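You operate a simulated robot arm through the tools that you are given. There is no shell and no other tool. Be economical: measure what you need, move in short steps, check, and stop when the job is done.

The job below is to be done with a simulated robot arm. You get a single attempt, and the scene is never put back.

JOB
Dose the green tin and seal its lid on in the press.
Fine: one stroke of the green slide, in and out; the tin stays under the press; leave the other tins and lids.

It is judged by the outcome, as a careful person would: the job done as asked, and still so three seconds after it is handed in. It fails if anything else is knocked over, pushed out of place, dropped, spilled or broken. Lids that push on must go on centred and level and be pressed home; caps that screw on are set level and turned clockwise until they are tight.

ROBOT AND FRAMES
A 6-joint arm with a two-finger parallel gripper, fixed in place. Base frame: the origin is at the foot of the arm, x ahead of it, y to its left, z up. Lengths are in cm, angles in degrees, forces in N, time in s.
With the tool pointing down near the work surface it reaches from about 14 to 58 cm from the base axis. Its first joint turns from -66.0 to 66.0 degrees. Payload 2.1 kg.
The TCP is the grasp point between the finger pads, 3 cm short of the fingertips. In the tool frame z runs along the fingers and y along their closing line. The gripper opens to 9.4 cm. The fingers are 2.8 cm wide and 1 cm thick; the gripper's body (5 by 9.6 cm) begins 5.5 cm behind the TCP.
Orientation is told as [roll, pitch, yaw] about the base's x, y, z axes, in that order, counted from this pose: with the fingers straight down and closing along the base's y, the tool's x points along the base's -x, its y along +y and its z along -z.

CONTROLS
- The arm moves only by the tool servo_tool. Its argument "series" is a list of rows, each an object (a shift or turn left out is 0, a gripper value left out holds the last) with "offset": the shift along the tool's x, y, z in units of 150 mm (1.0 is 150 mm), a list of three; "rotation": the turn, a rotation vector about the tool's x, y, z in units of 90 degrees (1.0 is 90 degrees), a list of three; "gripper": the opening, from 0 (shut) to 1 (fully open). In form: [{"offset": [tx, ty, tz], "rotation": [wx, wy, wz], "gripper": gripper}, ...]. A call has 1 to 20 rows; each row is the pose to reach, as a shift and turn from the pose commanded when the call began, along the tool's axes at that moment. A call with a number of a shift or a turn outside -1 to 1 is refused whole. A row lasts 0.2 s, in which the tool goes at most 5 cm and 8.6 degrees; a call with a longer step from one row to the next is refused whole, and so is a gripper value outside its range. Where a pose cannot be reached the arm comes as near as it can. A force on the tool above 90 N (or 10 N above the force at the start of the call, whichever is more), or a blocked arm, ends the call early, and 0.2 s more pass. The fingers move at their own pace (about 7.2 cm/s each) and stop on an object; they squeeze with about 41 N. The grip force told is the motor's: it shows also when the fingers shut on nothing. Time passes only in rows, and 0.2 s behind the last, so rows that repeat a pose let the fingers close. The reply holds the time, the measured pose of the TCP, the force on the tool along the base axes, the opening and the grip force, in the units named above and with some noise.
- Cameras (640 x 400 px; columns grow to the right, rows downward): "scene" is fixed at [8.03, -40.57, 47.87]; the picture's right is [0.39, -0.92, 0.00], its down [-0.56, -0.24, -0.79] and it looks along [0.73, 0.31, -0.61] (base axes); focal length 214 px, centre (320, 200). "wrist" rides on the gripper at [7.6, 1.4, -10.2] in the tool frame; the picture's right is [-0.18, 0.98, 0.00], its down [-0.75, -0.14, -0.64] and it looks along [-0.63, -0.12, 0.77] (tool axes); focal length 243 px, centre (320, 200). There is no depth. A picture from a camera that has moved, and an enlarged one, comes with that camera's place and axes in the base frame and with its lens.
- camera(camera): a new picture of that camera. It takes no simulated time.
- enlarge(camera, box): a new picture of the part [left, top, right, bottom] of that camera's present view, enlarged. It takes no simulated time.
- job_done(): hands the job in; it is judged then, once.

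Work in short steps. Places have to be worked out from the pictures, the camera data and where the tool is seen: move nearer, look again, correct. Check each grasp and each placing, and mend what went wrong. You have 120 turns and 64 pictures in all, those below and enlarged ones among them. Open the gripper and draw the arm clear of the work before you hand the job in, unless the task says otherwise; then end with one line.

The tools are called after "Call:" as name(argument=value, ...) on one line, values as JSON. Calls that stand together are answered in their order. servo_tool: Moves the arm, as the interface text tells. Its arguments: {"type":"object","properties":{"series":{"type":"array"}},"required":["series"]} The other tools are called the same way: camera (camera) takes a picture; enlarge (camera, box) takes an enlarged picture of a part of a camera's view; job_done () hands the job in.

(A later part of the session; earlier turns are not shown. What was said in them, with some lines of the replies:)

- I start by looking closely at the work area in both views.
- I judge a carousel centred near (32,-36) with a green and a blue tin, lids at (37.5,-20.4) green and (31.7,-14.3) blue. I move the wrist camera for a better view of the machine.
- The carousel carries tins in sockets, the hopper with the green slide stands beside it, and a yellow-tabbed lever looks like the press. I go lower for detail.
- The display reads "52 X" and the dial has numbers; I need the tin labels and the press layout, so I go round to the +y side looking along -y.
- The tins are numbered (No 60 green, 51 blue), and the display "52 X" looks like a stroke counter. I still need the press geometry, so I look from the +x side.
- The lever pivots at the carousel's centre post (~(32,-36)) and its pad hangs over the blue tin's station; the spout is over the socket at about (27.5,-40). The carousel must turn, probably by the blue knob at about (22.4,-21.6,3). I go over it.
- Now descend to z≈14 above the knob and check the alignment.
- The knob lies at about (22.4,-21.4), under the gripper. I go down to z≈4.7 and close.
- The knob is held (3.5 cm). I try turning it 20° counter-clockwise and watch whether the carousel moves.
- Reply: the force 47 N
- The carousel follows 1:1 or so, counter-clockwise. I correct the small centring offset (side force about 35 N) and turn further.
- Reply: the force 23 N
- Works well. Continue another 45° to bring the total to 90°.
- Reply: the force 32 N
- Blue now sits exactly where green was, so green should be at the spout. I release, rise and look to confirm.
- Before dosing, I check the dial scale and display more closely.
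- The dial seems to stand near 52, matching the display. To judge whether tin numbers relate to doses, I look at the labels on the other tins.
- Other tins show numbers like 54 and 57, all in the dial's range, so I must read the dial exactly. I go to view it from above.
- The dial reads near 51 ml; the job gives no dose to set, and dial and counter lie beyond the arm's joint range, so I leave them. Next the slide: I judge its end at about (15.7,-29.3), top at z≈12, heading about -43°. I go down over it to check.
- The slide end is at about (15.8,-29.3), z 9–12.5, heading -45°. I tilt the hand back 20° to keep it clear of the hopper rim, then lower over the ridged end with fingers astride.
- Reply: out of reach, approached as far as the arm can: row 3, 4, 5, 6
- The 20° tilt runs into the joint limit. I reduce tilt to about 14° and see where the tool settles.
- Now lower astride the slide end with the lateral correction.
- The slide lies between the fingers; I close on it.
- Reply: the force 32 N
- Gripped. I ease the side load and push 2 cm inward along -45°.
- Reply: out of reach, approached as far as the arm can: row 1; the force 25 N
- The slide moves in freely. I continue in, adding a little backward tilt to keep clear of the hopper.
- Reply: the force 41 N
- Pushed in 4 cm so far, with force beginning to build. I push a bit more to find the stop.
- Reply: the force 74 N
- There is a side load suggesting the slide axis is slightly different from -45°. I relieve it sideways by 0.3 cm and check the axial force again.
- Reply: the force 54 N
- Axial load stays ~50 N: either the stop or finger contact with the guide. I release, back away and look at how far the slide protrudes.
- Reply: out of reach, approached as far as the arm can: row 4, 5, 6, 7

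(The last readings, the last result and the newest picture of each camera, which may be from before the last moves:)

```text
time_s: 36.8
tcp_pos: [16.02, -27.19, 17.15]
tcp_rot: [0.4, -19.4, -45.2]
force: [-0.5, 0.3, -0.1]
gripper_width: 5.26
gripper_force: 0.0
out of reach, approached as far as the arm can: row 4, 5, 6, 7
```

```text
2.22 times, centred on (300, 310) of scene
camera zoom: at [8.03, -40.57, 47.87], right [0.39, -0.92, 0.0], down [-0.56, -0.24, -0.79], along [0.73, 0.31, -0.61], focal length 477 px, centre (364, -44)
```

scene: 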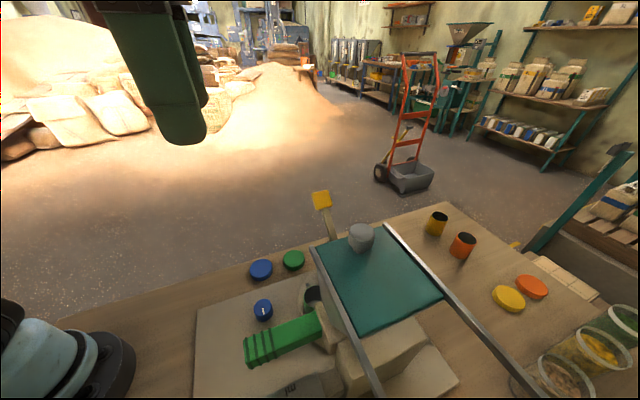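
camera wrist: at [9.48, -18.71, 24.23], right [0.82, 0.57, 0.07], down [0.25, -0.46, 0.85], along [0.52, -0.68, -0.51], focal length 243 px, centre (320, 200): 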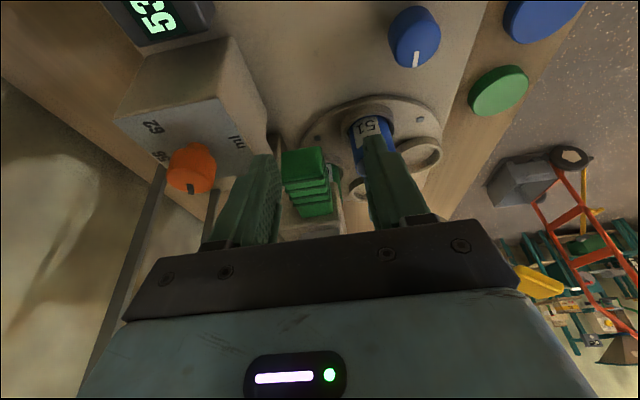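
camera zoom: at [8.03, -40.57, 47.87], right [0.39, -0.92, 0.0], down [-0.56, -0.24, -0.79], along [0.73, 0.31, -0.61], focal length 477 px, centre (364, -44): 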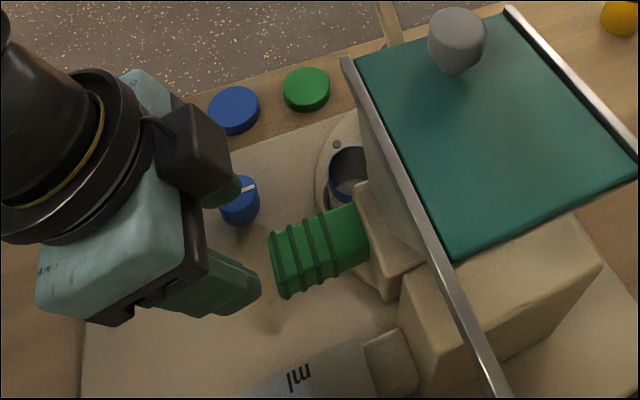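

The display now reads 53, so it is a stroke counter and the in-stroke registered. I regrasp the slide with a 14° tilt aligned to -42° to pull it back out.

Call:
servo_tool(series=[{"offset": [0, -0.06, 0], "rotation": [0, 0.03, -0.018]}, {"offset": [-0.05, -0.108, 0.08], "rotation": [0, 0.06, -0.035]}, {"offset": [-0.18, -0.108, 0.27], "rotation": [0, 0.06, -0.035]}, {"offset": [-0.312, -0.108, 0.46], "rotation": [0, 0.06, -0.035]}, {"offset": [-0.312, -0.108, 0.46], "rotation": [0, 0.06, -0.035]}])

Call:
camera(camera="wrist")

```text
time_s: 38.0
tcp_pos: [19.47, -33.19, 12.27]
tcp_rot: [-0.5, -13.8, -41.7]
force: [-0.6, -0.3, -0.2]
gripper_width: 5.25
gripper_force: 0.1
out of reach, approached as far as the arm can: row 1, 2
```

```text
23 pictures are left
camera wrist: at [13.18, -25.48, 20.27], right [0.79, 0.61, 0.04], down [0.34, -0.49, 0.81], along [0.51, -0.62, -0.59], focal length 243 px, centre (320, 200)
```

wrist: 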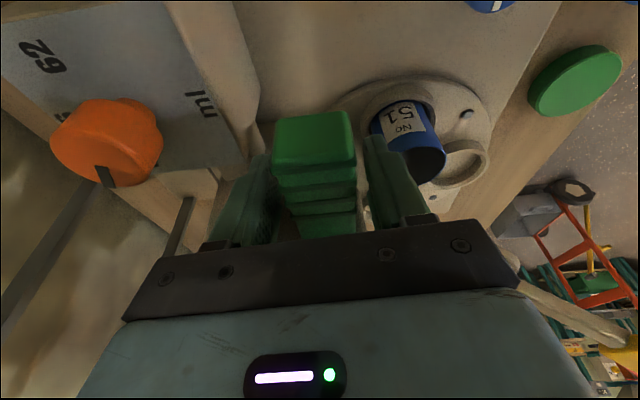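

Slide is between the fingers. Close, then pull out gently.

Call:
servo_tool(series=[{"offset": [0, 0.008, 0], "gripper": 0}, {"offset": [0, 0.008, 0]}, {"offset": [0, 0.008, 0]}, {"offset": [0.05, 0.008, -0.012]}, {"offset": [0.1, 0.008, -0.025]}, {"offset": [0.15, 0.008, -0.037]}, {"offset": [0.2, 0.008, -0.05]}, {"offset": [0.2, 0.008, -0.05]}])

```text
time_s: 39.8
tcp_pos: [17.31, -30.77, 12.39]
tcp_rot: [-0.4, -13.9, -42.0]
force: [0.7, 2.1, 2.7]
gripper_width: 3.61
gripper_force: 45.1
```

Sliding freely. Continue the rest of the way out until the stop.

Call:
servo_tool(series=[{"offset": [0.04, 0, -0.01]}, {"offset": [0.08, 0, -0.02]}, {"offset": [0.1, 0, -0.025]}, {"offset": [0.12, 0, -0.03]}, {"offset": [0.12, 0, -0.03]}])

Call:
camera(camera="wrist")

Call:
enlarge(camera="scene", box=[200, 220, 400, 400])

```text
time_s: 41.0
tcp_pos: [16.14, -29.78, 12.38]
tcp_rot: [-1.3, -14.1, -41.9]
force: [-17.4, -43.6, -0.5]
gripper_width: 3.58
gripper_force: 44.6
out of reach, approached as far as the arm can: row 3, 4, 5
```

```text
22 pictures are left
camera wrist: at [9.99, -21.91, 20.39], right [0.79, 0.61, 0.02], down [0.34, -0.48, 0.81], along [0.5, -0.63, -0.59], focal length 243 px, centre (320, 200)
```

wrist: 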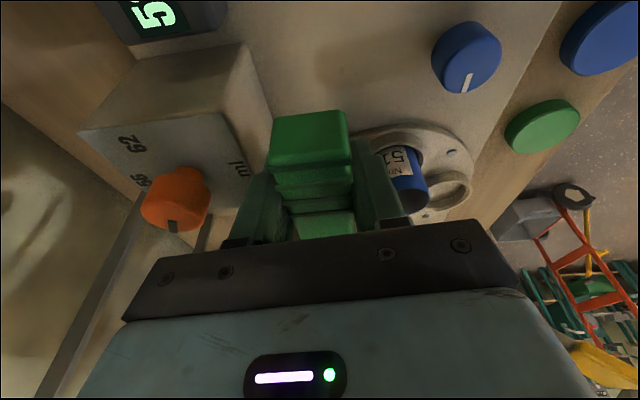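

```text
2.22 times, centred on (300, 310) of scene
camera zoom: at [8.02, -40.57, 47.86], right [0.39, -0.92, 0.0], down [-0.56, -0.24, -0.79], along [0.73, 0.31, -0.61], focal length 477 px, centre (364, -44)
```

zoom: 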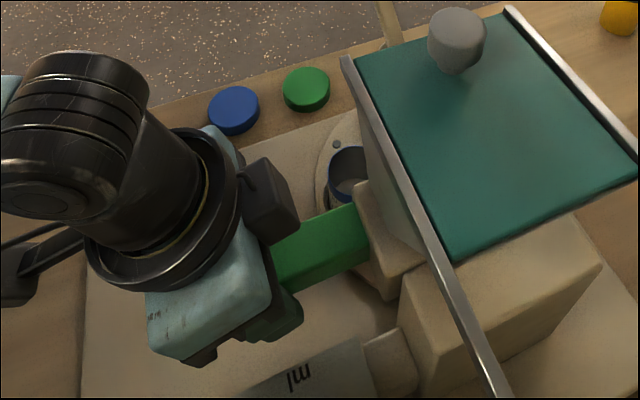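

It seems back at its out stop. I release, raise the arm, and compare with the first picture.

Call:
servo_tool(series=[{"gripper": 0.6}, {"gripper": 0.6}, {"offset": [0, 0.01, -0.2]}, {"offset": [0, 0.02, -0.5]}, {"offset": [-0.05, 0.1, -0.8], "rotation": [0, 0.08, 0]}, {"offset": [-0.1, 0.3, -0.95], "rotation": [0, 0.155, 0]}, {"offset": [-0.1, 0.5, -0.95], "rotation": [0, 0.155, 0]}, {"offset": [-0.1, 0.7, -0.95], "rotation": [0, 0.155, 0]}, {"offset": [-0.1, 0.7, -0.95], "rotation": [0, 0.155, 0]}])

Call:
enlarge(camera="scene", box=[180, 180, 480, 400])

Call:
camera(camera="wrist")

```text
time_s: 43.0
tcp_pos: [21.93, -20.1, 26.43]
tcp_rot: [-0.5, -0.1, -42.0]
force: [-0.8, 0.6, 0.1]
gripper_width: 5.62
gripper_force: 0.2
```

```text
1.82 times, centred on (330, 290) of scene
camera zoom: at [8.03, -40.56, 47.87], right [0.39, -0.92, 0.0], down [-0.56, -0.24, -0.79], along [0.73, 0.31, -0.61], focal length 390 px, centre (302, 36)
```

zoom: 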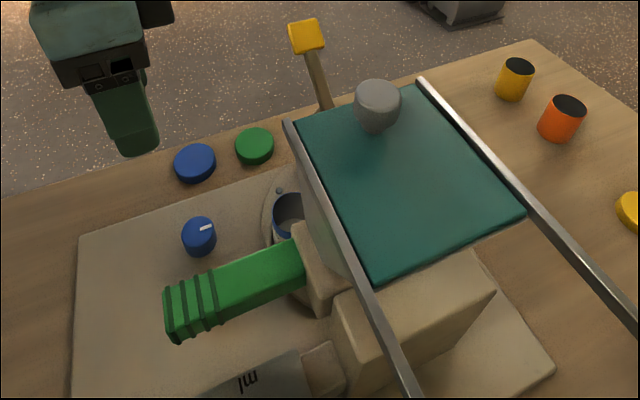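

```text
19 pictures are left
camera wrist: at [17.34, -13.88, 36.52], right [0.79, 0.61, -0.01], down [0.47, -0.6, 0.64], along [0.39, -0.52, -0.77], focal length 243 px, centre (320, 200)
```

wrist: 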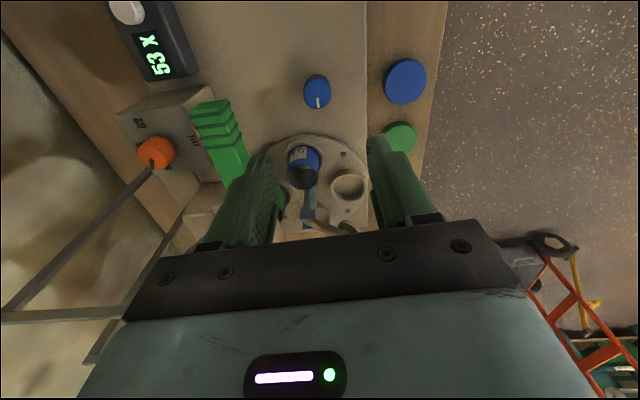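

The slide is back out exactly as at the start, counter 53. Now I bring the green tin back to the open station: over the knob again at yaw 0.

Call:
servo_tool(series=[{"offset": [-0.02, -0.01, 0.1], "rotation": [0, 0, -0.08], "gripper": 0.65}, {"offset": [-0.04, -0.02, 0.2], "rotation": [0, 0, -0.16]}, {"offset": [-0.06, -0.03, 0.35], "rotation": [0, 0, -0.24]}, {"offset": [-0.08, -0.05, 0.5], "rotation": [0, 0, -0.32]}, {"offset": [-0.1, -0.062, 0.65], "rotation": [0, 0, -0.4]}, {"offset": [-0.1, -0.062, 0.8], "rotation": [0, 0, -0.467]}, {"offset": [-0.1, -0.062, 0.8], "rotation": [0, 0, -0.467]}])

```text
time_s: 44.6
tcp_pos: [22.26, -21.92, 14.72]
tcp_rot: [-0.4, 0.3, 0.1]
force: [-0.2, 0.6, -0.6]
gripper_width: 6.1
gripper_force: 0.0
```

Call:
servo_tool(series=[{"offset": [-0.013, 0.006, 0.25]}, {"offset": [-0.013, 0.006, 0.5]}, {"offset": [-0.013, 0.006, 0.687]}, {"offset": [-0.013, 0.006, 0.687]}, {"offset": [-0.013, 0.006, 0.687], "gripper": 0}, {"offset": [-0.013, 0.006, 0.687]}, {"offset": [-0.013, 0.006, 0.687]}])

```text
time_s: 46.2
tcp_pos: [22.33, -21.93, 4.05]
tcp_rot: [-0.2, 0.3, 0.0]
force: [12.6, 6.2, -18.1]
gripper_width: 3.55
gripper_force: 45.2
```

Knob gripped; turn 90° clockwise.

Call:
servo_tool(series=[{"rotation": [0, 0, 0.08]}, {"rotation": [0, 0, 0.16]}, {"rotation": [0, 0, 0.24]}, {"rotation": [0, 0, 0.32]}, {"rotation": [0, 0, 0.4]}, {"rotation": [0, 0, 0.48]}, {"rotation": [0, 0, 0.56]}, {"rotation": [0, 0, 0.64]}, {"rotation": [0, 0, 0.72]}, {"rotation": [0, 0, 0.8]}, {"rotation": [0, 0, 0.88]}, {"rotation": [0, 0, 0.95]}, {"rotation": [0, 0, 1.0]}, {"rotation": [0, 0, 1.0]}])

Call:
enlarge(camera="scene", box=[180, 200, 380, 340])

```text
time_s: 49.2
tcp_pos: [22.54, -21.74, 4.25]
tcp_rot: [-0.1, -0.3, -90.0]
force: [6.1, 16.8, 10.6]
gripper_width: 3.5
gripper_force: 45.2
```

```text
2.86 times, centred on (280, 270) of scene
camera zoom: at [8.02, -40.56, 47.87], right [0.39, -0.92, 0.0], down [-0.56, -0.24, -0.79], along [0.73, 0.31, -0.61], focal length 613 px, centre (434, 0)
```

zoom: 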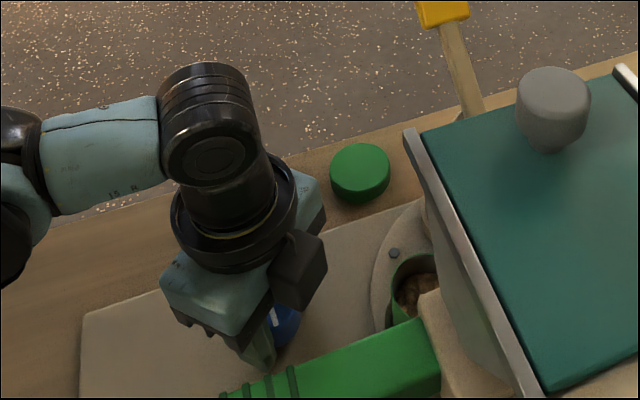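

Green tin is back at the open station with contents inside. I release and go up for a view of tin and lid together.

Call:
servo_tool(series=[{"gripper": 0.7}, {"gripper": 0.7}, {"gripper": 0.7}, {"offset": [0, 0, -0.25]}, {"offset": [0, 0, -0.5]}, {"offset": [0, 0, -0.75]}, {"offset": [0.05, 0.2, -1.0]}, {"offset": [0.12, 0.45, -1.0]}, {"offset": [0.2, 0.7, -1.0]}, {"offset": [0.25, 0.9, -1.0], "gripper": 1.0}, {"offset": [0.25, 0.9, -1.0]}])

Call:
camera(camera="wrist")

```text
time_s: 51.6
tcp_pos: [36.18, -18.1, 19.19]
tcp_rot: [-0.4, -0.4, -90.1]
force: [1.3, -0.2, -0.7]
gripper_width: 9.42
gripper_force: 0.1
```

```text
17 pictures are left
camera wrist: at [37.68, -10.49, 29.3], right [0.98, -0.18, 0.0], down [-0.14, -0.75, 0.65], along [-0.12, -0.64, -0.76], focal length 243 px, centre (320, 200)
```

wrist: 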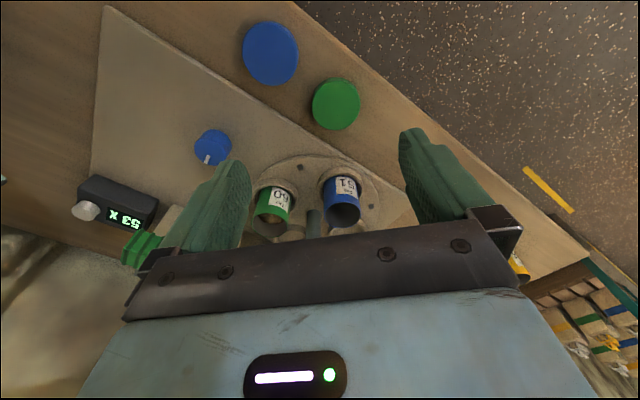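

Call:
enlarge(camera="wrist", box=[230, 70, 390, 250])

```text
2.22 times, centred on (310, 160) of wrist
camera zoom: at [37.68, -10.49, 29.3], right [0.98, -0.18, 0.0], down [-0.14, -0.75, 0.65], along [-0.12, -0.64, -0.76], focal length 539 px, centre (342, 289)
```

zoom: 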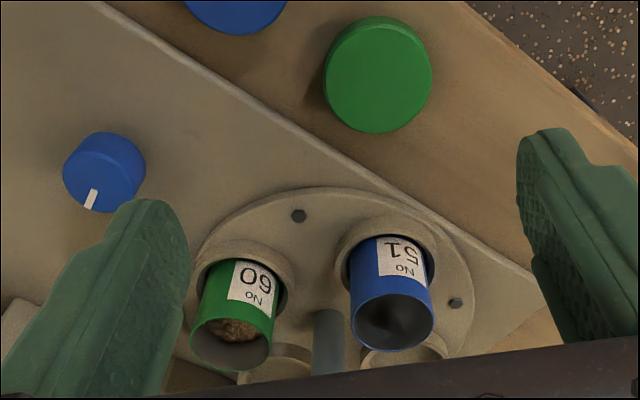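

Lid is near (37.8,-20.1), green tin at about (27.2,-31.6), rim z≈7.7 – close to the hopper's overhang. I'll turn the carousel about 25° more clockwise so there is room for the hand, before placing the lid.

Call:
servo_tool(series=[{"offset": [-0.06, -0.23, 0], "gripper": 0.65}, {"offset": [-0.12, -0.46, 0]}, {"offset": [-0.18, -0.7, 0]}, {"offset": [-0.247, -0.915, 0]}, {"offset": [-0.247, -0.915, 0.25]}, {"offset": [-0.247, -0.915, 0.5]}, {"offset": [-0.247, -0.915, 0.75]}, {"offset": [-0.247, -0.915, 0.98]}, {"offset": [-0.247, -0.915, 0.98]}, {"offset": [-0.247, -0.915, 0.98], "gripper": 0}, {"offset": [-0.247, -0.915, 0.98]}, {"offset": [-0.247, -0.915, 0.98]}])

```text
time_s: 54.2
tcp_pos: [22.5, -21.61, 4.29]
tcp_rot: [-0.3, -0.4, -90.0]
force: [-4.2, -4.5, -27.7]
gripper_width: 3.53
gripper_force: 44.8
```

Call:
servo_tool(series=[{"rotation": [0, 0, 0.07]}, {"rotation": [0, 0, 0.14]}, {"rotation": [0, 0, 0.21]}, {"rotation": [0, 0, 0.28]}, {"rotation": [0, 0, 0.28]}, {"rotation": [0, 0, 0.28], "gripper": 0.65}, {"rotation": [0, 0, 0.28]}, {"rotation": [0, 0, 0.28]}, {"offset": [0, 0, -0.2], "rotation": [0, 0, 0.28]}, {"offset": [0, 0, -0.45], "rotation": [0, 0, 0.28]}, {"offset": [0, 0, -0.7], "rotation": [0, 0, 0.28]}, {"offset": [0, 0, -0.95], "rotation": [0, 0, 0.28]}, {"offset": [0, 0, -0.95], "rotation": [0, 0, 0.28]}])

Call:
enlarge(camera="scene", box=[180, 200, 380, 340])

```text
time_s: 57.0
tcp_pos: [22.38, -21.9, 18.93]
tcp_rot: [-0.1, -0.5, -115.2]
force: [-0.1, -0.2, -1.1]
gripper_width: 6.11
gripper_force: 0.2
```

```text
2.86 times, centred on (280, 270) of scene
camera zoom: at [8.03, -40.57, 47.87], right [0.39, -0.92, 0.0], down [-0.56, -0.24, -0.79], along [0.73, 0.31, -0.61], focal length 613 px, centre (434, 0)
```

zoom: 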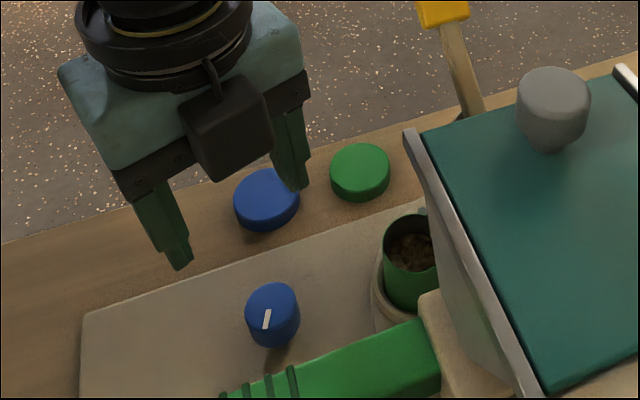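

Tin now at about (30,-29.7), in the clear. I move over to the green lid, turning the hand to yaw 0.

Call:
servo_tool(series=[{"offset": [0.04, 0.06, 0], "rotation": [0, 0, -0.08]}, {"offset": [0.08, 0.13, 0], "rotation": [0, 0, -0.16]}, {"offset": [0.12, 0.19, 0], "rotation": [0, 0, -0.24]}, {"offset": [0.16, 0.26, 0], "rotation": [0, 0, -0.32]}, {"offset": [0.2, 0.32, 0], "rotation": [0, 0, -0.4]}, {"offset": [0.24, 0.39, 0], "rotation": [0, 0, -0.48]}, {"offset": [0.28, 0.45, 0], "rotation": [0, 0, -0.56]}, {"offset": [0.32, 0.52, 0], "rotation": [0, 0, -0.64]}, {"offset": [0.36, 0.58, 0], "rotation": [0, 0, -0.72]}, {"offset": [0.4, 0.65, 0], "rotation": [0, 0, -0.8]}, {"offset": [0.44, 0.71, 0], "rotation": [0, 0, -0.88]}, {"offset": [0.47, 0.77, 0], "rotation": [0, 0, -0.95], "gripper": 0.8}, {"offset": [0.47, 0.77, 0], "rotation": [0, 0, -0.95]}])

```text
time_s: 59.8
tcp_pos: [35.79, -20.37, 18.65]
tcp_rot: [-0.6, 0.0, -29.6]
force: [-0.7, 0.3, 1.0]
gripper_width: 7.51
gripper_force: 0.0
```

Call:
servo_tool(series=[{"offset": [-0.03, 0.016, 0.1], "rotation": [-0.002, 0.001, -0.08]}, {"offset": [-0.06, 0.032, 0.2], "rotation": [-0.004, 0.002, -0.16]}, {"offset": [-0.09, 0.05, 0.3], "rotation": [-0.006, 0.003, -0.25]}, {"offset": [-0.114, 0.065, 0.443], "rotation": [-0.006, 0.003, -0.329]}, {"offset": [-0.114, 0.065, 0.443], "rotation": [-0.006, 0.003, -0.329]}])

Call:
camera(camera="wrist")

```text
time_s: 61.0
tcp_pos: [37.68, -20.17, 12.03]
tcp_rot: [0.3, 0.5, 0.2]
force: [-10.2, 22.1, 6.3]
gripper_width: 7.52
gripper_force: 0.1
```

```text
14 pictures are left
camera wrist: at [30.21, -18.78, 22.2], right [0.18, 0.98, 0.0], down [0.76, -0.14, 0.63], along [0.62, -0.11, -0.77], focal length 243 px, centre (320, 200)
```

wrist: 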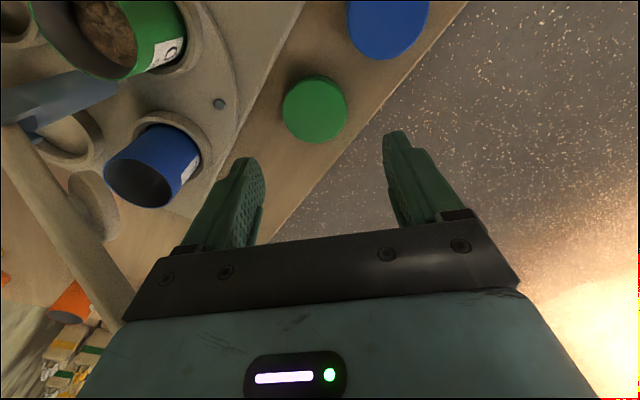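

There is an unexpected force of ~25 N; something touches. I look at the scene before moving further.

Call:
enlarge(camera="scene", box=[180, 60, 440, 300])

```text
1.67 times, centred on (310, 180) of scene
camera zoom: at [8.02, -40.56, 47.87], right [0.39, -0.92, 0.0], down [-0.56, -0.24, -0.79], along [0.73, 0.31, -0.61], focal length 358 px, centre (337, 233)
```

zoom: 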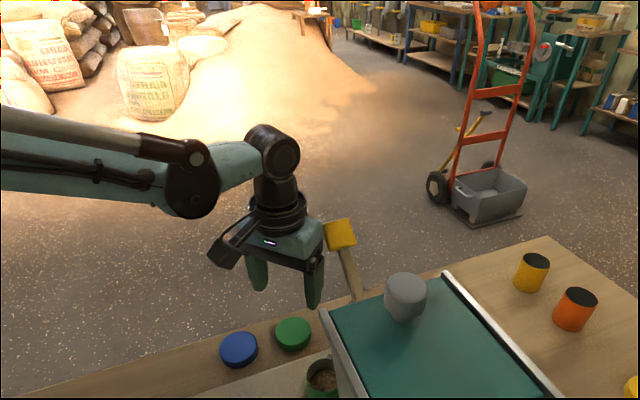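

The hand's end is touching the lever tab (tab not displaced). I back off in +y, open wide, descend beside it, and take a look low over the lid.

Call:
servo_tool(series=[{"offset": [0, 0.06, 0], "gripper": 1.0}, {"offset": [0, 0.11, 0]}, {"offset": [0, 0.11, 0.15]}, {"offset": [0, 0.11, 0.3]}, {"offset": [0, 0.11, 0.4]}, {"offset": [0, 0.11, 0.4]}])

Call:
camera(camera="wrist")

```text
time_s: 62.4
tcp_pos: [37.72, -18.66, 6.15]
tcp_rot: [0.2, 0.5, 0.0]
force: [-0.4, 0.1, -0.2]
gripper_width: 9.39
gripper_force: 0.1
```

```text
12 pictures are left
camera wrist: at [30.23, -17.34, 16.28], right [0.18, 0.98, 0.0], down [0.76, -0.14, 0.64], along [0.62, -0.12, -0.77], focal length 243 px, centre (320, 200)
```

wrist: 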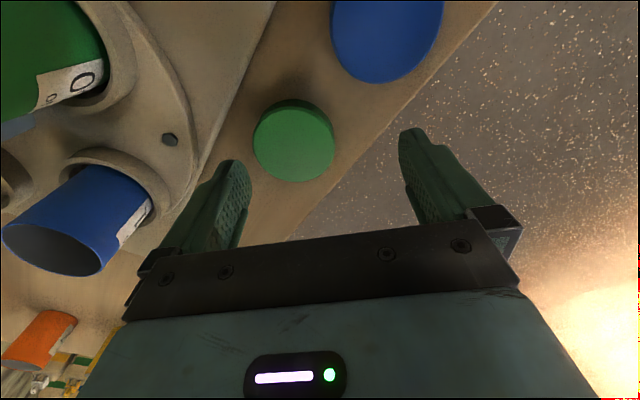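

The lid is at about (36.9,-20.35). I shift to that x, go down to z≈3.8, then sideways over the lid and close.

Call:
servo_tool(series=[{"offset": [0.053, 0, 0], "rotation": [0.002, -0.005, 0]}, {"offset": [0.053, 0, 0.08], "rotation": [0.002, -0.005, 0]}, {"offset": [0.053, 0, 0.157], "rotation": [0.002, -0.005, 0]}, {"offset": [0.053, -0.06, 0.157], "rotation": [0.002, -0.005, 0]}, {"offset": [0.053, -0.113, 0.157], "rotation": [0.002, -0.005, 0]}, {"offset": [0.053, -0.113, 0.157], "rotation": [0.002, -0.005, 0], "gripper": 0.6}, {"offset": [0.053, -0.113, 0.157], "rotation": [0.002, -0.005, 0], "gripper": 0.4}, {"offset": [0.053, -0.113, 0.157], "rotation": [0.002, -0.005, 0], "gripper": 0.4}, {"offset": [0.053, -0.113, 0.157], "rotation": [0.002, -0.005, 0], "gripper": 0.4}])

Call:
camera(camera="wrist")

```text
time_s: 64.4
tcp_pos: [36.83, -20.26, 3.79]
tcp_rot: [0.0, 0.1, 0.0]
force: [-0.1, -1.0, 0.2]
gripper_width: 5.4
gripper_force: 40.8
```

```text
11 pictures are left
camera wrist: at [29.35, -18.87, 13.95], right [0.18, 0.98, 0.0], down [0.75, -0.14, 0.64], along [0.63, -0.12, -0.77], focal length 243 px, centre (320, 200)
```

wrist: 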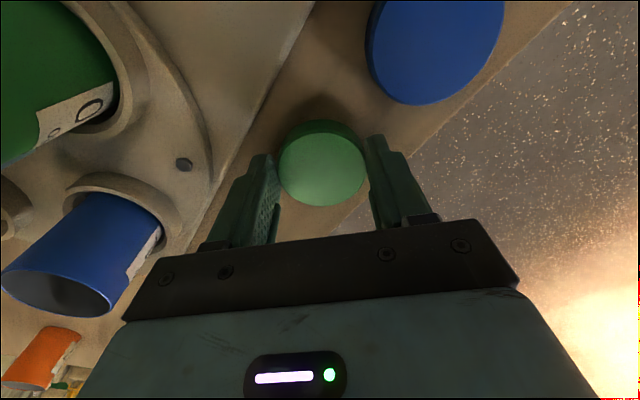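

Lid gripped (5.4 cm), well centred. I lift a little, swing away from the lever tab, then rise.

Call:
servo_tool(series=[{"offset": [0, 0, -0.06]}, {"offset": [0, 0.03, -0.12]}, {"offset": [0.08, 0.1, -0.14]}, {"offset": [0.2, 0.15, -0.3]}, {"offset": [0.32, 0.15, -0.5]}, {"offset": [0.4, 0.1, -0.7]}, {"offset": [0.46, 0, -0.72]}, {"offset": [0.46, -0.1, -0.72]}, {"offset": [0.46, -0.2, -0.72]}, {"offset": [0.46, -0.2, -0.72]}])

Call:
camera(camera="wrist")

```text
time_s: 66.6
tcp_pos: [30.02, -23.3, 14.44]
tcp_rot: [0.0, 0.0, 0.0]
force: [0.9, -0.3, -0.2]
gripper_width: 5.39
gripper_force: 41.2
```

```text
10 pictures are left
camera wrist: at [22.41, -21.89, 24.53], right [0.18, 0.98, 0.0], down [0.75, -0.14, 0.64], along [0.63, -0.12, -0.77], focal length 243 px, centre (320, 200)
```

wrist: 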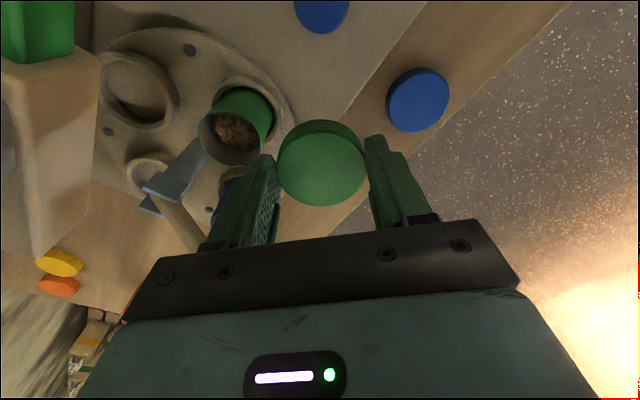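

Call:
enlarge(camera="wrist", box=[190, 70, 380, 215])

```text
2.76 times, centred on (285, 142) of wrist
camera zoom: at [22.41, -21.89, 24.53], right [0.18, 0.98, 0.0], down [0.75, -0.14, 0.64], along [0.63, -0.12, -0.77], focal length 669 px, centre (417, 359)
```

zoom: 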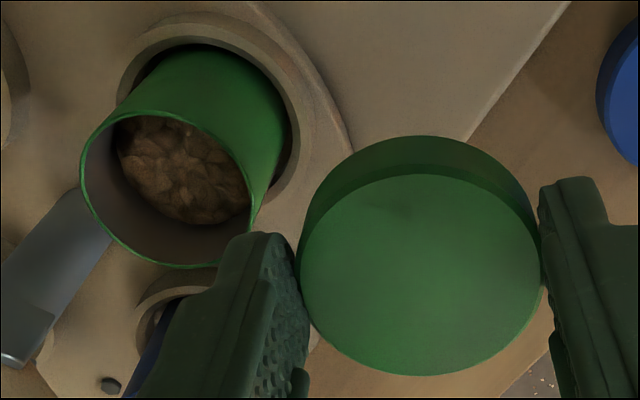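

Tin rim judged at (29.0,-29.9), z≈8; lid bottom is ~3.8 below the TCP. I move over the tin and check with the scene camera.

Call:
servo_tool(series=[{"offset": [0.03, -0.15, 0]}, {"offset": [0.061, -0.3, 0]}, {"offset": [0.061, -0.44, 0]}, {"offset": [0.061, -0.44, 0.08]}, {"offset": [0.061, -0.44, 0.08]}])

Call:
enlarge(camera="scene", box=[230, 180, 390, 300])

Call:
enlarge(camera="wrist", box=[220, 70, 410, 215])

```text
time_s: 67.8
tcp_pos: [29.08, -30.04, 13.23]
tcp_rot: [0.0, 0.0, 0.0]
force: [0.2, 0.9, 0.2]
gripper_width: 5.44
gripper_force: 42.0
```

```text
3.33 times, centred on (310, 240) of scene
camera zoom: at [8.02, -40.57, 47.87], right [0.39, -0.92, 0.0], down [-0.56, -0.24, -0.79], along [0.73, 0.31, -0.61], focal length 715 px, centre (353, 67)
```

zoom: 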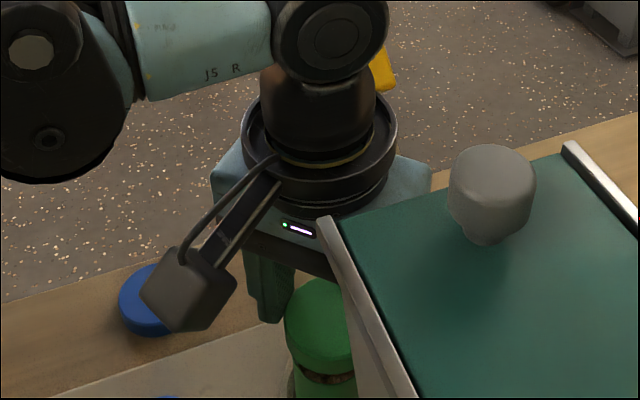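

```text
2.76 times, centred on (315, 142) of wrist
camera zoom: at [21.45, -28.48, 23.4], right [0.18, 0.98, 0.0], down [0.75, -0.14, 0.64], along [0.63, -0.12, -0.77], focal length 669 px, centre (334, 359)
```

zoom: 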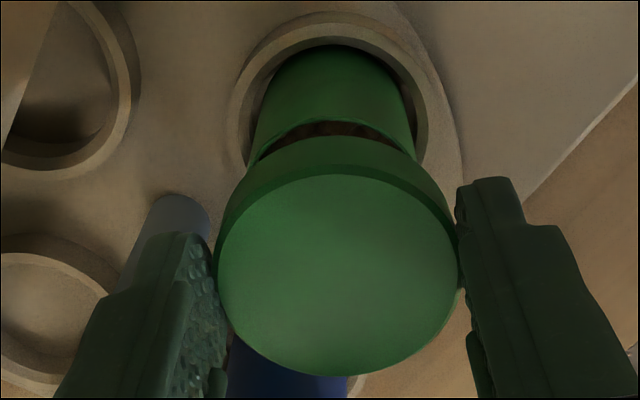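

The lid and tin rim look aligned within ~1–2 mm (a small -y correction). I lower slowly and watch the force.

Call:
servo_tool(series=[{"offset": [0, -0.008, 0.03]}, {"offset": [0, -0.008, 0.06]}, {"offset": [0, -0.008, 0.09]}, {"offset": [0, -0.008, 0.12]}, {"offset": [0, -0.008, 0.12]}])

```text
time_s: 69.0
tcp_pos: [29.1, -30.02, 11.43]
tcp_rot: [-0.1, -0.1, 0.0]
force: [-0.2, -0.6, 33.2]
gripper_width: 5.4
gripper_force: 40.6
```

Contact with 33 N at z=11.43. I look at how the lid sits.

Call:
enlarge(camera="wrist", box=[220, 70, 410, 215])

```text
2.76 times, centred on (315, 142) of wrist
camera zoom: at [21.54, -28.58, 21.68], right [0.18, 0.98, 0.0], down [0.75, -0.14, 0.64], along [0.63, -0.12, -0.77], focal length 669 px, centre (334, 359)
```

zoom: 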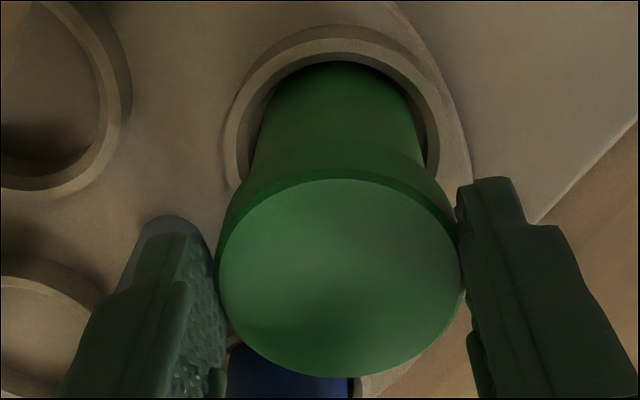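

The lid sits on the rim, centred. I release gently and rise a little to check that it stays level.

Call:
servo_tool(series=[{"gripper": 0.62}, {"gripper": 0.68}, {"gripper": 0.68}, {"offset": [0, 0, -0.12], "gripper": 0.68}, {"offset": [0, 0.05, -0.3]}, {"offset": [0, 0.3, -0.35]}, {"offset": [0, 0.55, -0.35]}, {"offset": [0, 0.55, -0.35]}])

Call:
enlarge(camera="wrist", box=[100, 20, 340, 200])

```text
time_s: 70.8
tcp_pos: [29.28, -21.86, 17.0]
tcp_rot: [0.0, 0.0, -0.1]
force: [0.5, -0.3, -0.2]
gripper_width: 6.41
gripper_force: 0.0
```

```text
2.22 times, centred on (220, 110) of wrist
camera zoom: at [21.71, -20.44, 27.16], right [0.18, 0.98, 0.0], down [0.75, -0.14, 0.64], along [0.63, -0.12, -0.77], focal length 539 px, centre (542, 400)
```

zoom: 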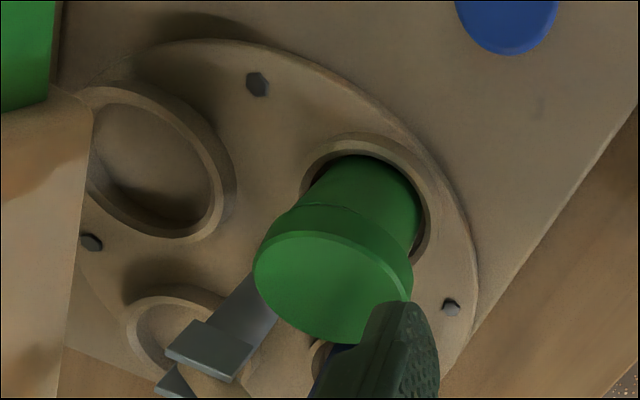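

The lid sits level and centred. Now I turn the knob about 71° clockwise to bring the green tin under the press.

Call:
servo_tool(series=[{"offset": [0.15, 0, 0]}, {"offset": [0.3, 0, 0]}, {"offset": [0.455, 0.004, 0]}, {"offset": [0.455, 0.004, 0.25]}, {"offset": [0.455, 0.004, 0.5]}, {"offset": [0.455, 0.004, 0.7]}, {"offset": [0.455, 0.004, 0.847]}, {"offset": [0.455, 0.004, 0.847]}, {"offset": [0.455, 0.004, 0.847], "gripper": 0}, {"offset": [0.455, 0.004, 0.847]}, {"offset": [0.455, 0.004, 0.847]}])

Call:
servo_tool(series=[{"rotation": [0, 0, 0.05]}, {"rotation": [0, 0, 0.1]}, {"rotation": [0, 0, 0.15]}, {"rotation": [0, 0, 0.2]}, {"rotation": [0, 0, 0.25]}, {"rotation": [0, 0, 0.3]}, {"rotation": [0, 0, 0.35]}, {"rotation": [0, 0, 0.4]}, {"rotation": [0, 0, 0.45]}, {"rotation": [0, 0, 0.5]}, {"rotation": [0, 0, 0.55]}, {"rotation": [0, 0, 0.6]}, {"rotation": [0, 0, 0.65]}, {"rotation": [0, 0, 0.7]}, {"rotation": [0, 0, 0.75]}, {"rotation": [0, 0, 0.79]}, {"rotation": [0, 0, 0.79]}])

Call:
enlarge(camera="scene", box=[180, 200, 380, 340])

```text
time_s: 73.2
tcp_pos: [22.2, -21.86, 4.12]
tcp_rot: [-0.2, -0.2, -0.1]
force: [8.8, -21.4, 14.2]
gripper_width: 3.71
gripper_force: 45.4
```

```text
time_s: 76.8
tcp_pos: [22.52, -21.77, 4.08]
tcp_rot: [0.7, -0.2, -71.1]
force: [47.1, 3.6, -31.0]
gripper_width: 3.58
gripper_force: 44.8
```

```text
2.86 times, centred on (280, 270) of scene
camera zoom: at [8.03, -40.57, 47.86], right [0.39, -0.92, 0.0], down [-0.56, -0.24, -0.79], along [0.73, 0.31, -0.61], focal length 613 px, centre (434, 0)
```

zoom: 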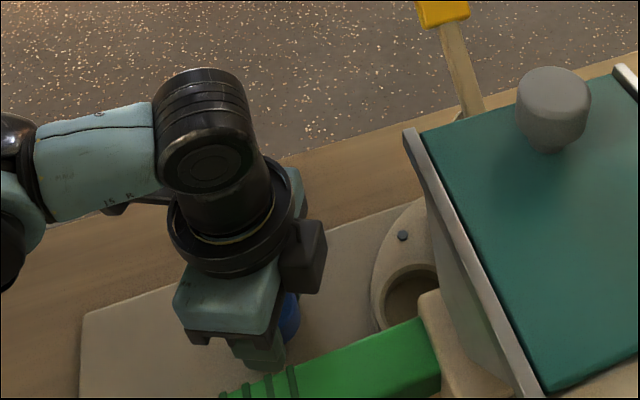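

The carousel is ~3° past nominal (bolt at (402,236) vs (398,241)); I turn back about 3°, release and rise.

Call:
servo_tool(series=[{"offset": [-0.004, 0.012, -0.005], "rotation": [0, 0, -0.02]}, {"offset": [-0.004, 0.012, -0.005], "rotation": [0, 0, -0.037]}, {"offset": [-0.004, 0.012, -0.005], "rotation": [0, 0, -0.037]}, {"offset": [-0.004, 0.012, -0.005], "rotation": [0, 0, -0.037], "gripper": 0.65}, {"offset": [-0.004, 0.012, -0.005], "rotation": [0, 0, -0.037]}, {"offset": [-0.004, 0.012, -0.005], "rotation": [0, 0, -0.037]}, {"offset": [-0.004, 0.012, -0.25], "rotation": [0, 0, -0.037]}, {"offset": [-0.004, 0.012, -0.5], "rotation": [0, 0, -0.037]}, {"offset": [-0.004, 0.012, -0.8], "rotation": [0, 0, -0.037]}, {"offset": [-0.004, 0.012, -1.0], "rotation": [0, 0, -0.037]}, {"offset": [0.0, 0.25, -1.0], "rotation": [0, 0, 0.0]}, {"offset": [0.0, 0.5, -1.0], "rotation": [0, 0, 0.05]}, {"offset": [0.0, 0.7, -1.0], "rotation": [0, 0, 0.1]}, {"offset": [0.0, 0.7, -1.0], "rotation": [0, 0, 0.1]}])

Call:
enlarge(camera="wrist", box=[210, 90, 410, 240])

```text
time_s: 79.8
tcp_pos: [32.44, -18.17, 18.92]
tcp_rot: [0.1, 0.0, -80.2]
force: [0.6, -0.1, -0.6]
gripper_width: 6.08
gripper_force: 0.0
```

```text
2.67 times, centred on (310, 165) of wrist
camera zoom: at [32.67, -10.52, 29.14], right [1.0, -0.01, 0.0], down [-0.01, -0.77, 0.64], along [-0.01, -0.64, -0.77], focal length 647 px, centre (347, 293)
```

zoom: 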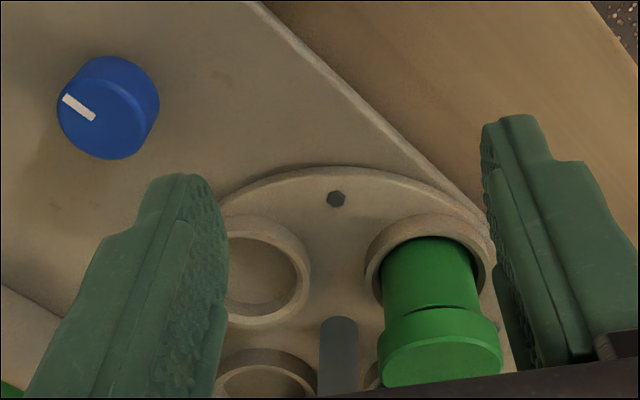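

The carousel is aligned to its original orientation with green under the pad, lid level. Now I rise, close the fingers and move above the yellow tab (41,-26.9,20).

Call:
servo_tool(series=[{"offset": [0, 0, -0.25], "gripper": 0}, {"offset": [0, 0, -0.5]}, {"offset": [-0.2, 0.12, -0.52]}, {"offset": [-0.4, 0.28, -0.52]}, {"offset": [-0.55, 0.38, -0.52]}, {"offset": [-0.673, 0.46, -0.52]}, {"offset": [-0.673, 0.46, -0.52]}])

Call:
camera(camera="scene")

```text
time_s: 81.4
tcp_pos: [40.79, -27.04, 26.68]
tcp_rot: [0.0, -0.1, -80.1]
force: [-0.6, 1.0, 0.5]
gripper_width: 0.0
gripper_force: 33.4
```

```text
2 pictures are left
```

scene: 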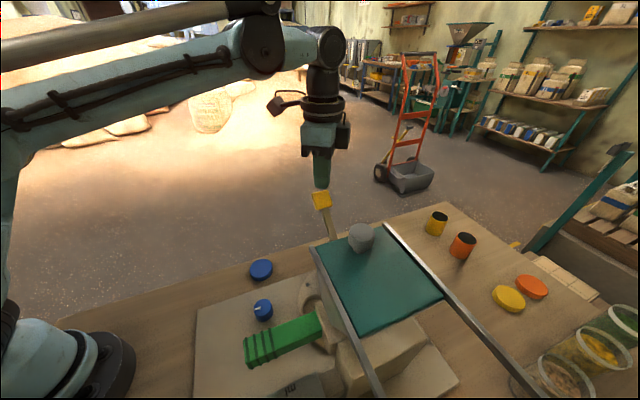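

Fingertips are right above the tab. I lower onto it, watching force.

Call:
servo_tool(series=[{"offset": [0, 0, 0.06]}, {"offset": [0, 0, 0.12]}, {"offset": [0, 0, 0.16]}, {"offset": [0, 0, 0.2]}, {"offset": [0, 0, 0.2]}])

```text
time_s: 82.6
tcp_pos: [40.74, -27.03, 23.85]
tcp_rot: [0.0, 0.0, -80.2]
force: [0.3, -0.6, 0.0]
gripper_width: 0.0
gripper_force: 32.8
```

Call:
servo_tool(series=[{"offset": [0, 0, 0.03]}, {"offset": [0, 0, 0.06]}, {"offset": [0.01, 0.015, 0.09]}, {"offset": [0.02, 0.03, 0.12]}, {"offset": [0.02, 0.03, 0.12]}])

```text
time_s: 83.8
tcp_pos: [41.06, -26.84, 21.99]
tcp_rot: [0.1, 0.0, -80.2]
force: [0.1, -0.4, 0.3]
gripper_width: 0.01
gripper_force: 33.3
```

No contact felt yet at tip z≈19; I check with one close picture.

Call:
enlarge(camera="scene", box=[260, 130, 400, 250])

```text
3.33 times, centred on (330, 190) of scene
camera zoom: at [8.03, -40.57, 47.87], right [0.39, -0.92, 0.0], down [-0.56, -0.24, -0.79], along [0.73, 0.31, -0.61], focal length 715 px, centre (287, 233)
```

zoom: 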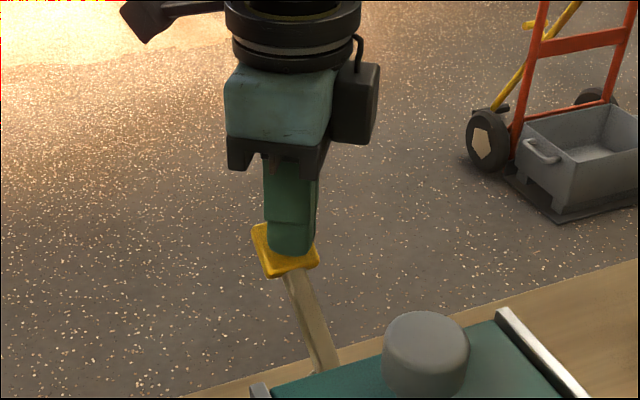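

The tab has begun moving down with the fingertips on it. I keep pushing down, following its arc outward.

Call:
servo_tool(series=[{"offset": [0.012, 0.018, 0.033]}, {"offset": [0.024, 0.036, 0.067]}, {"offset": [0.036, 0.053, 0.1]}, {"offset": [0.048, 0.07, 0.133]}, {"offset": [0.048, 0.07, 0.133]}])

```text
time_s: 85.0
tcp_pos: [41.96, -26.06, 20.01]
tcp_rot: [0.0, -0.1, -80.0]
force: [0.1, -1.2, 0.3]
gripper_width: 0.0
gripper_force: 33.2
```

Call:
servo_tool(series=[{"offset": [0.01, 0.014, 0.033]}, {"offset": [0.02, 0.028, 0.067]}, {"offset": [0.03, 0.042, 0.1]}, {"offset": [0.04, 0.055, 0.133]}, {"offset": [0.04, 0.055, 0.133]}])

```text
time_s: 86.2
tcp_pos: [42.74, -25.15, 18.08]
tcp_rot: [0.1, 0.0, -80.1]
force: [-0.8, -1.3, 0.4]
gripper_width: 0.01
gripper_force: 33.3
```

Still almost no resistance, consistent with a light lever; I correct slightly outward to stay on the tab and go on in small steps.

Call:
servo_tool(series=[{"offset": [0.016, 0.024, 0.0]}, {"offset": [0.022, 0.03, 0.02]}, {"offset": [0.027, 0.038, 0.045]}, {"offset": [0.032, 0.046, 0.067]}, {"offset": [0.032, 0.046, 0.067]}])

```text
time_s: 87.4
tcp_pos: [43.32, -24.68, 17.08]
tcp_rot: [0.1, 0.0, -80.2]
force: [-3.6, -1.7, 2.7]
gripper_width: 0.0
gripper_force: 32.7
```

A first light contact force (2.7 N up). Continue.

Call:
servo_tool(series=[{"offset": [0.003, 0.004, 0.02]}, {"offset": [0.006, 0.008, 0.04]}, {"offset": [0.01, 0.014, 0.067]}, {"offset": [0.01, 0.014, 0.067]}])

```text
time_s: 88.4
tcp_pos: [43.56, -24.45, 16.03]
tcp_rot: [0.0, -0.1, -80.3]
force: [-3.4, -2.7, 10.8]
gripper_width: 0.02
gripper_force: 33.3
```

Force is growing (11 N). Continue down.

Call:
servo_tool(series=[{"offset": [0.002, 0.003, 0.02]}, {"offset": [0.004, 0.006, 0.04]}, {"offset": [0.006, 0.009, 0.067]}, {"offset": [0.006, 0.009, 0.067]}])

```text
time_s: 89.4
tcp_pos: [43.73, -24.32, 15.01]
tcp_rot: [0.0, 0.1, -80.1]
force: [-0.2, 0.9, 1.2]
gripper_width: 0.0
gripper_force: 33.8
```

The force dropped – the lid may have snapped on, or the tab slipped. I go a bit lower to feel.

Call:
servo_tool(series=[{"offset": [0.001, 0.002, 0.02]}, {"offset": [0.002, 0.003, 0.04]}, {"offset": [0.003, 0.005, 0.067]}, {"offset": [0.003, 0.005, 0.067]}])

```text
time_s: 90.4
tcp_pos: [43.61, -24.19, 14.04]
tcp_rot: [0.0, -0.1, -80.2]
force: [-1.5, -1.1, 1.5]
gripper_width: 0.0
gripper_force: 33.1
```

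Call:
servo_tool(series=[{"offset": [0.0, 0.0, 0.03]}, {"offset": [0.0, 0.0, 0.067]}, {"offset": [0.0, 0.0, 0.1]}, {"offset": [0.0, 0.0, 0.1]}])

```text
time_s: 91.1
tcp_pos: [43.65, -24.13, 13.54]
tcp_rot: [-0.1, 0.0, -80.1]
force: [1.4, 2.0, 49.5]
gripper_width: 0.0
gripper_force: 33.1
stopped in row 3: the force on the tool passed its limit (the readings are from after the stop); the commanded pose is now the measured one
```

A hard stop (over 90 N) at tip z≈10.5: the pad is pressing the lid. I press once more to make sure it is home.

Call:
servo_tool(series=[{"offset": [0.0, 0.0, 0.015]}, {"offset": [0.0, 0.0, 0.03]}, {"offset": [0.0, 0.0, 0.045]}, {"offset": [0.0, 0.0, 0.06]}, {"offset": [0.0, 0.0, 0.06]}])

```text
time_s: 91.7
tcp_pos: [43.83, -24.23, 13.33]
tcp_rot: [-0.1, 0.0, -80.1]
force: [0.7, 1.6, 48.0]
gripper_width: 0.0
gripper_force: 33.1
stopped in row 2: the force on the tool passed its limit (the readings are from after the stop); the commanded pose is now the measured one
```

Call:
servo_tool(series=[{"offset": [0.0, 0.0, 0.01]}, {"offset": [0.0, 0.0, 0.02]}, {"offset": [0.0, 0.0, 0.03]}, {"offset": [0.0, 0.0, 0.03]}, {"offset": [0.0, 0.0, 0.03]}])

```text
time_s: 92.4
tcp_pos: [43.6, -24.17, 13.48]
tcp_rot: [-0.2, -0.2, -80.0]
force: [0.8, 1.3, 49.0]
gripper_width: 0.0
gripper_force: 33.4
stopped in row 3: the force on the tool passed its limit (the readings are from after the stop); the commanded pose is now the measured one
```

The stop is solid, so the lid is pressed home. I rise clear of the lever and go to the earlier viewpoint for the final check.

Call:
servo_tool(series=[{"offset": [0, 0, -0.1]}, {"offset": [0, 0, -0.25]}, {"offset": [0, 0, -0.5]}, {"offset": [0, 0, -0.75]}, {"offset": [0, 0, -1.0]}, {"offset": [0.13, -0.16, -1.0]}, {"offset": [0.26, -0.33, -1.0]}, {"offset": [0.4, -0.5, -1.0], "gripper": 0.65}, {"offset": [0.56, -0.65, -1.0]}, {"offset": [0.62, -0.65, -0.8]}, {"offset": [0.62, -0.65, -0.6]}, {"offset": [0.62, -0.65, -0.42]}, {"offset": [0.62, -0.65, -0.42]}])

Call:
enlarge(camera="wrist", box=[210, 90, 450, 250])

```text
time_s: 95.2
tcp_pos: [32.59, -16.61, 19.44]
tcp_rot: [-0.1, 0.1, -80.2]
force: [0.4, -0.6, -0.5]
gripper_width: 6.09
gripper_force: 0.1
```

```text
2.50 times, centred on (330, 170) of wrist
camera zoom: at [32.74, -8.92, 29.55], right [1.0, -0.01, 0.0], down [-0.01, -0.77, 0.64], along [-0.01, -0.64, -0.77], focal length 606 px, centre (295, 275)
```

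zoom: 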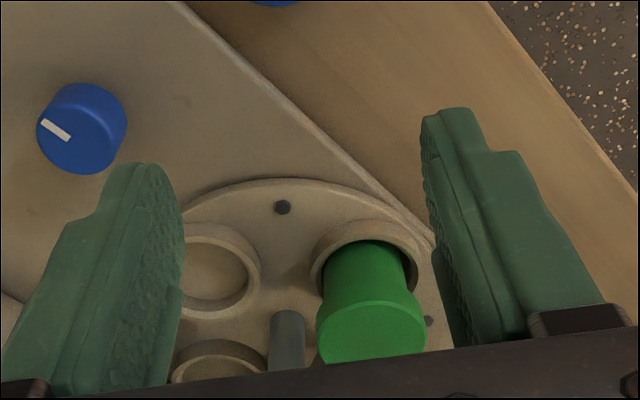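

The lid is level and about 1.3 cm lower than before: pressed home, with the tin still under the press. I open the gripper, rise clear and hand in.

Call:
servo_tool(series=[{"offset": [0.1, 0, -0.2], "gripper": 1.0}, {"offset": [0.2, 0, -0.45]}, {"offset": [0.3, 0, -0.7]}, {"offset": [0.3, 0, -0.9]}, {"offset": [0.3, 0, -0.9]}])

Call:
job_done()

```text
time_s: 96.4
tcp_pos: [31.75, -12.11, 32.95]
tcp_rot: [0.0, -0.1, -80.2]
force: [0.2, -0.4, -0.6]
gripper_width: 9.42
gripper_force: 0.0
```

```text
The job is handed in.
```

The green tin got one stroke of the green slide (the counter went from 52 to 53), and its lid is pressed down level with the tin still under the press; I left the dose dial where it was (about 51 ml), the blue tin went round with the carousel, and the hand briefly bumped the yellow lever tab, which did not visibly move.
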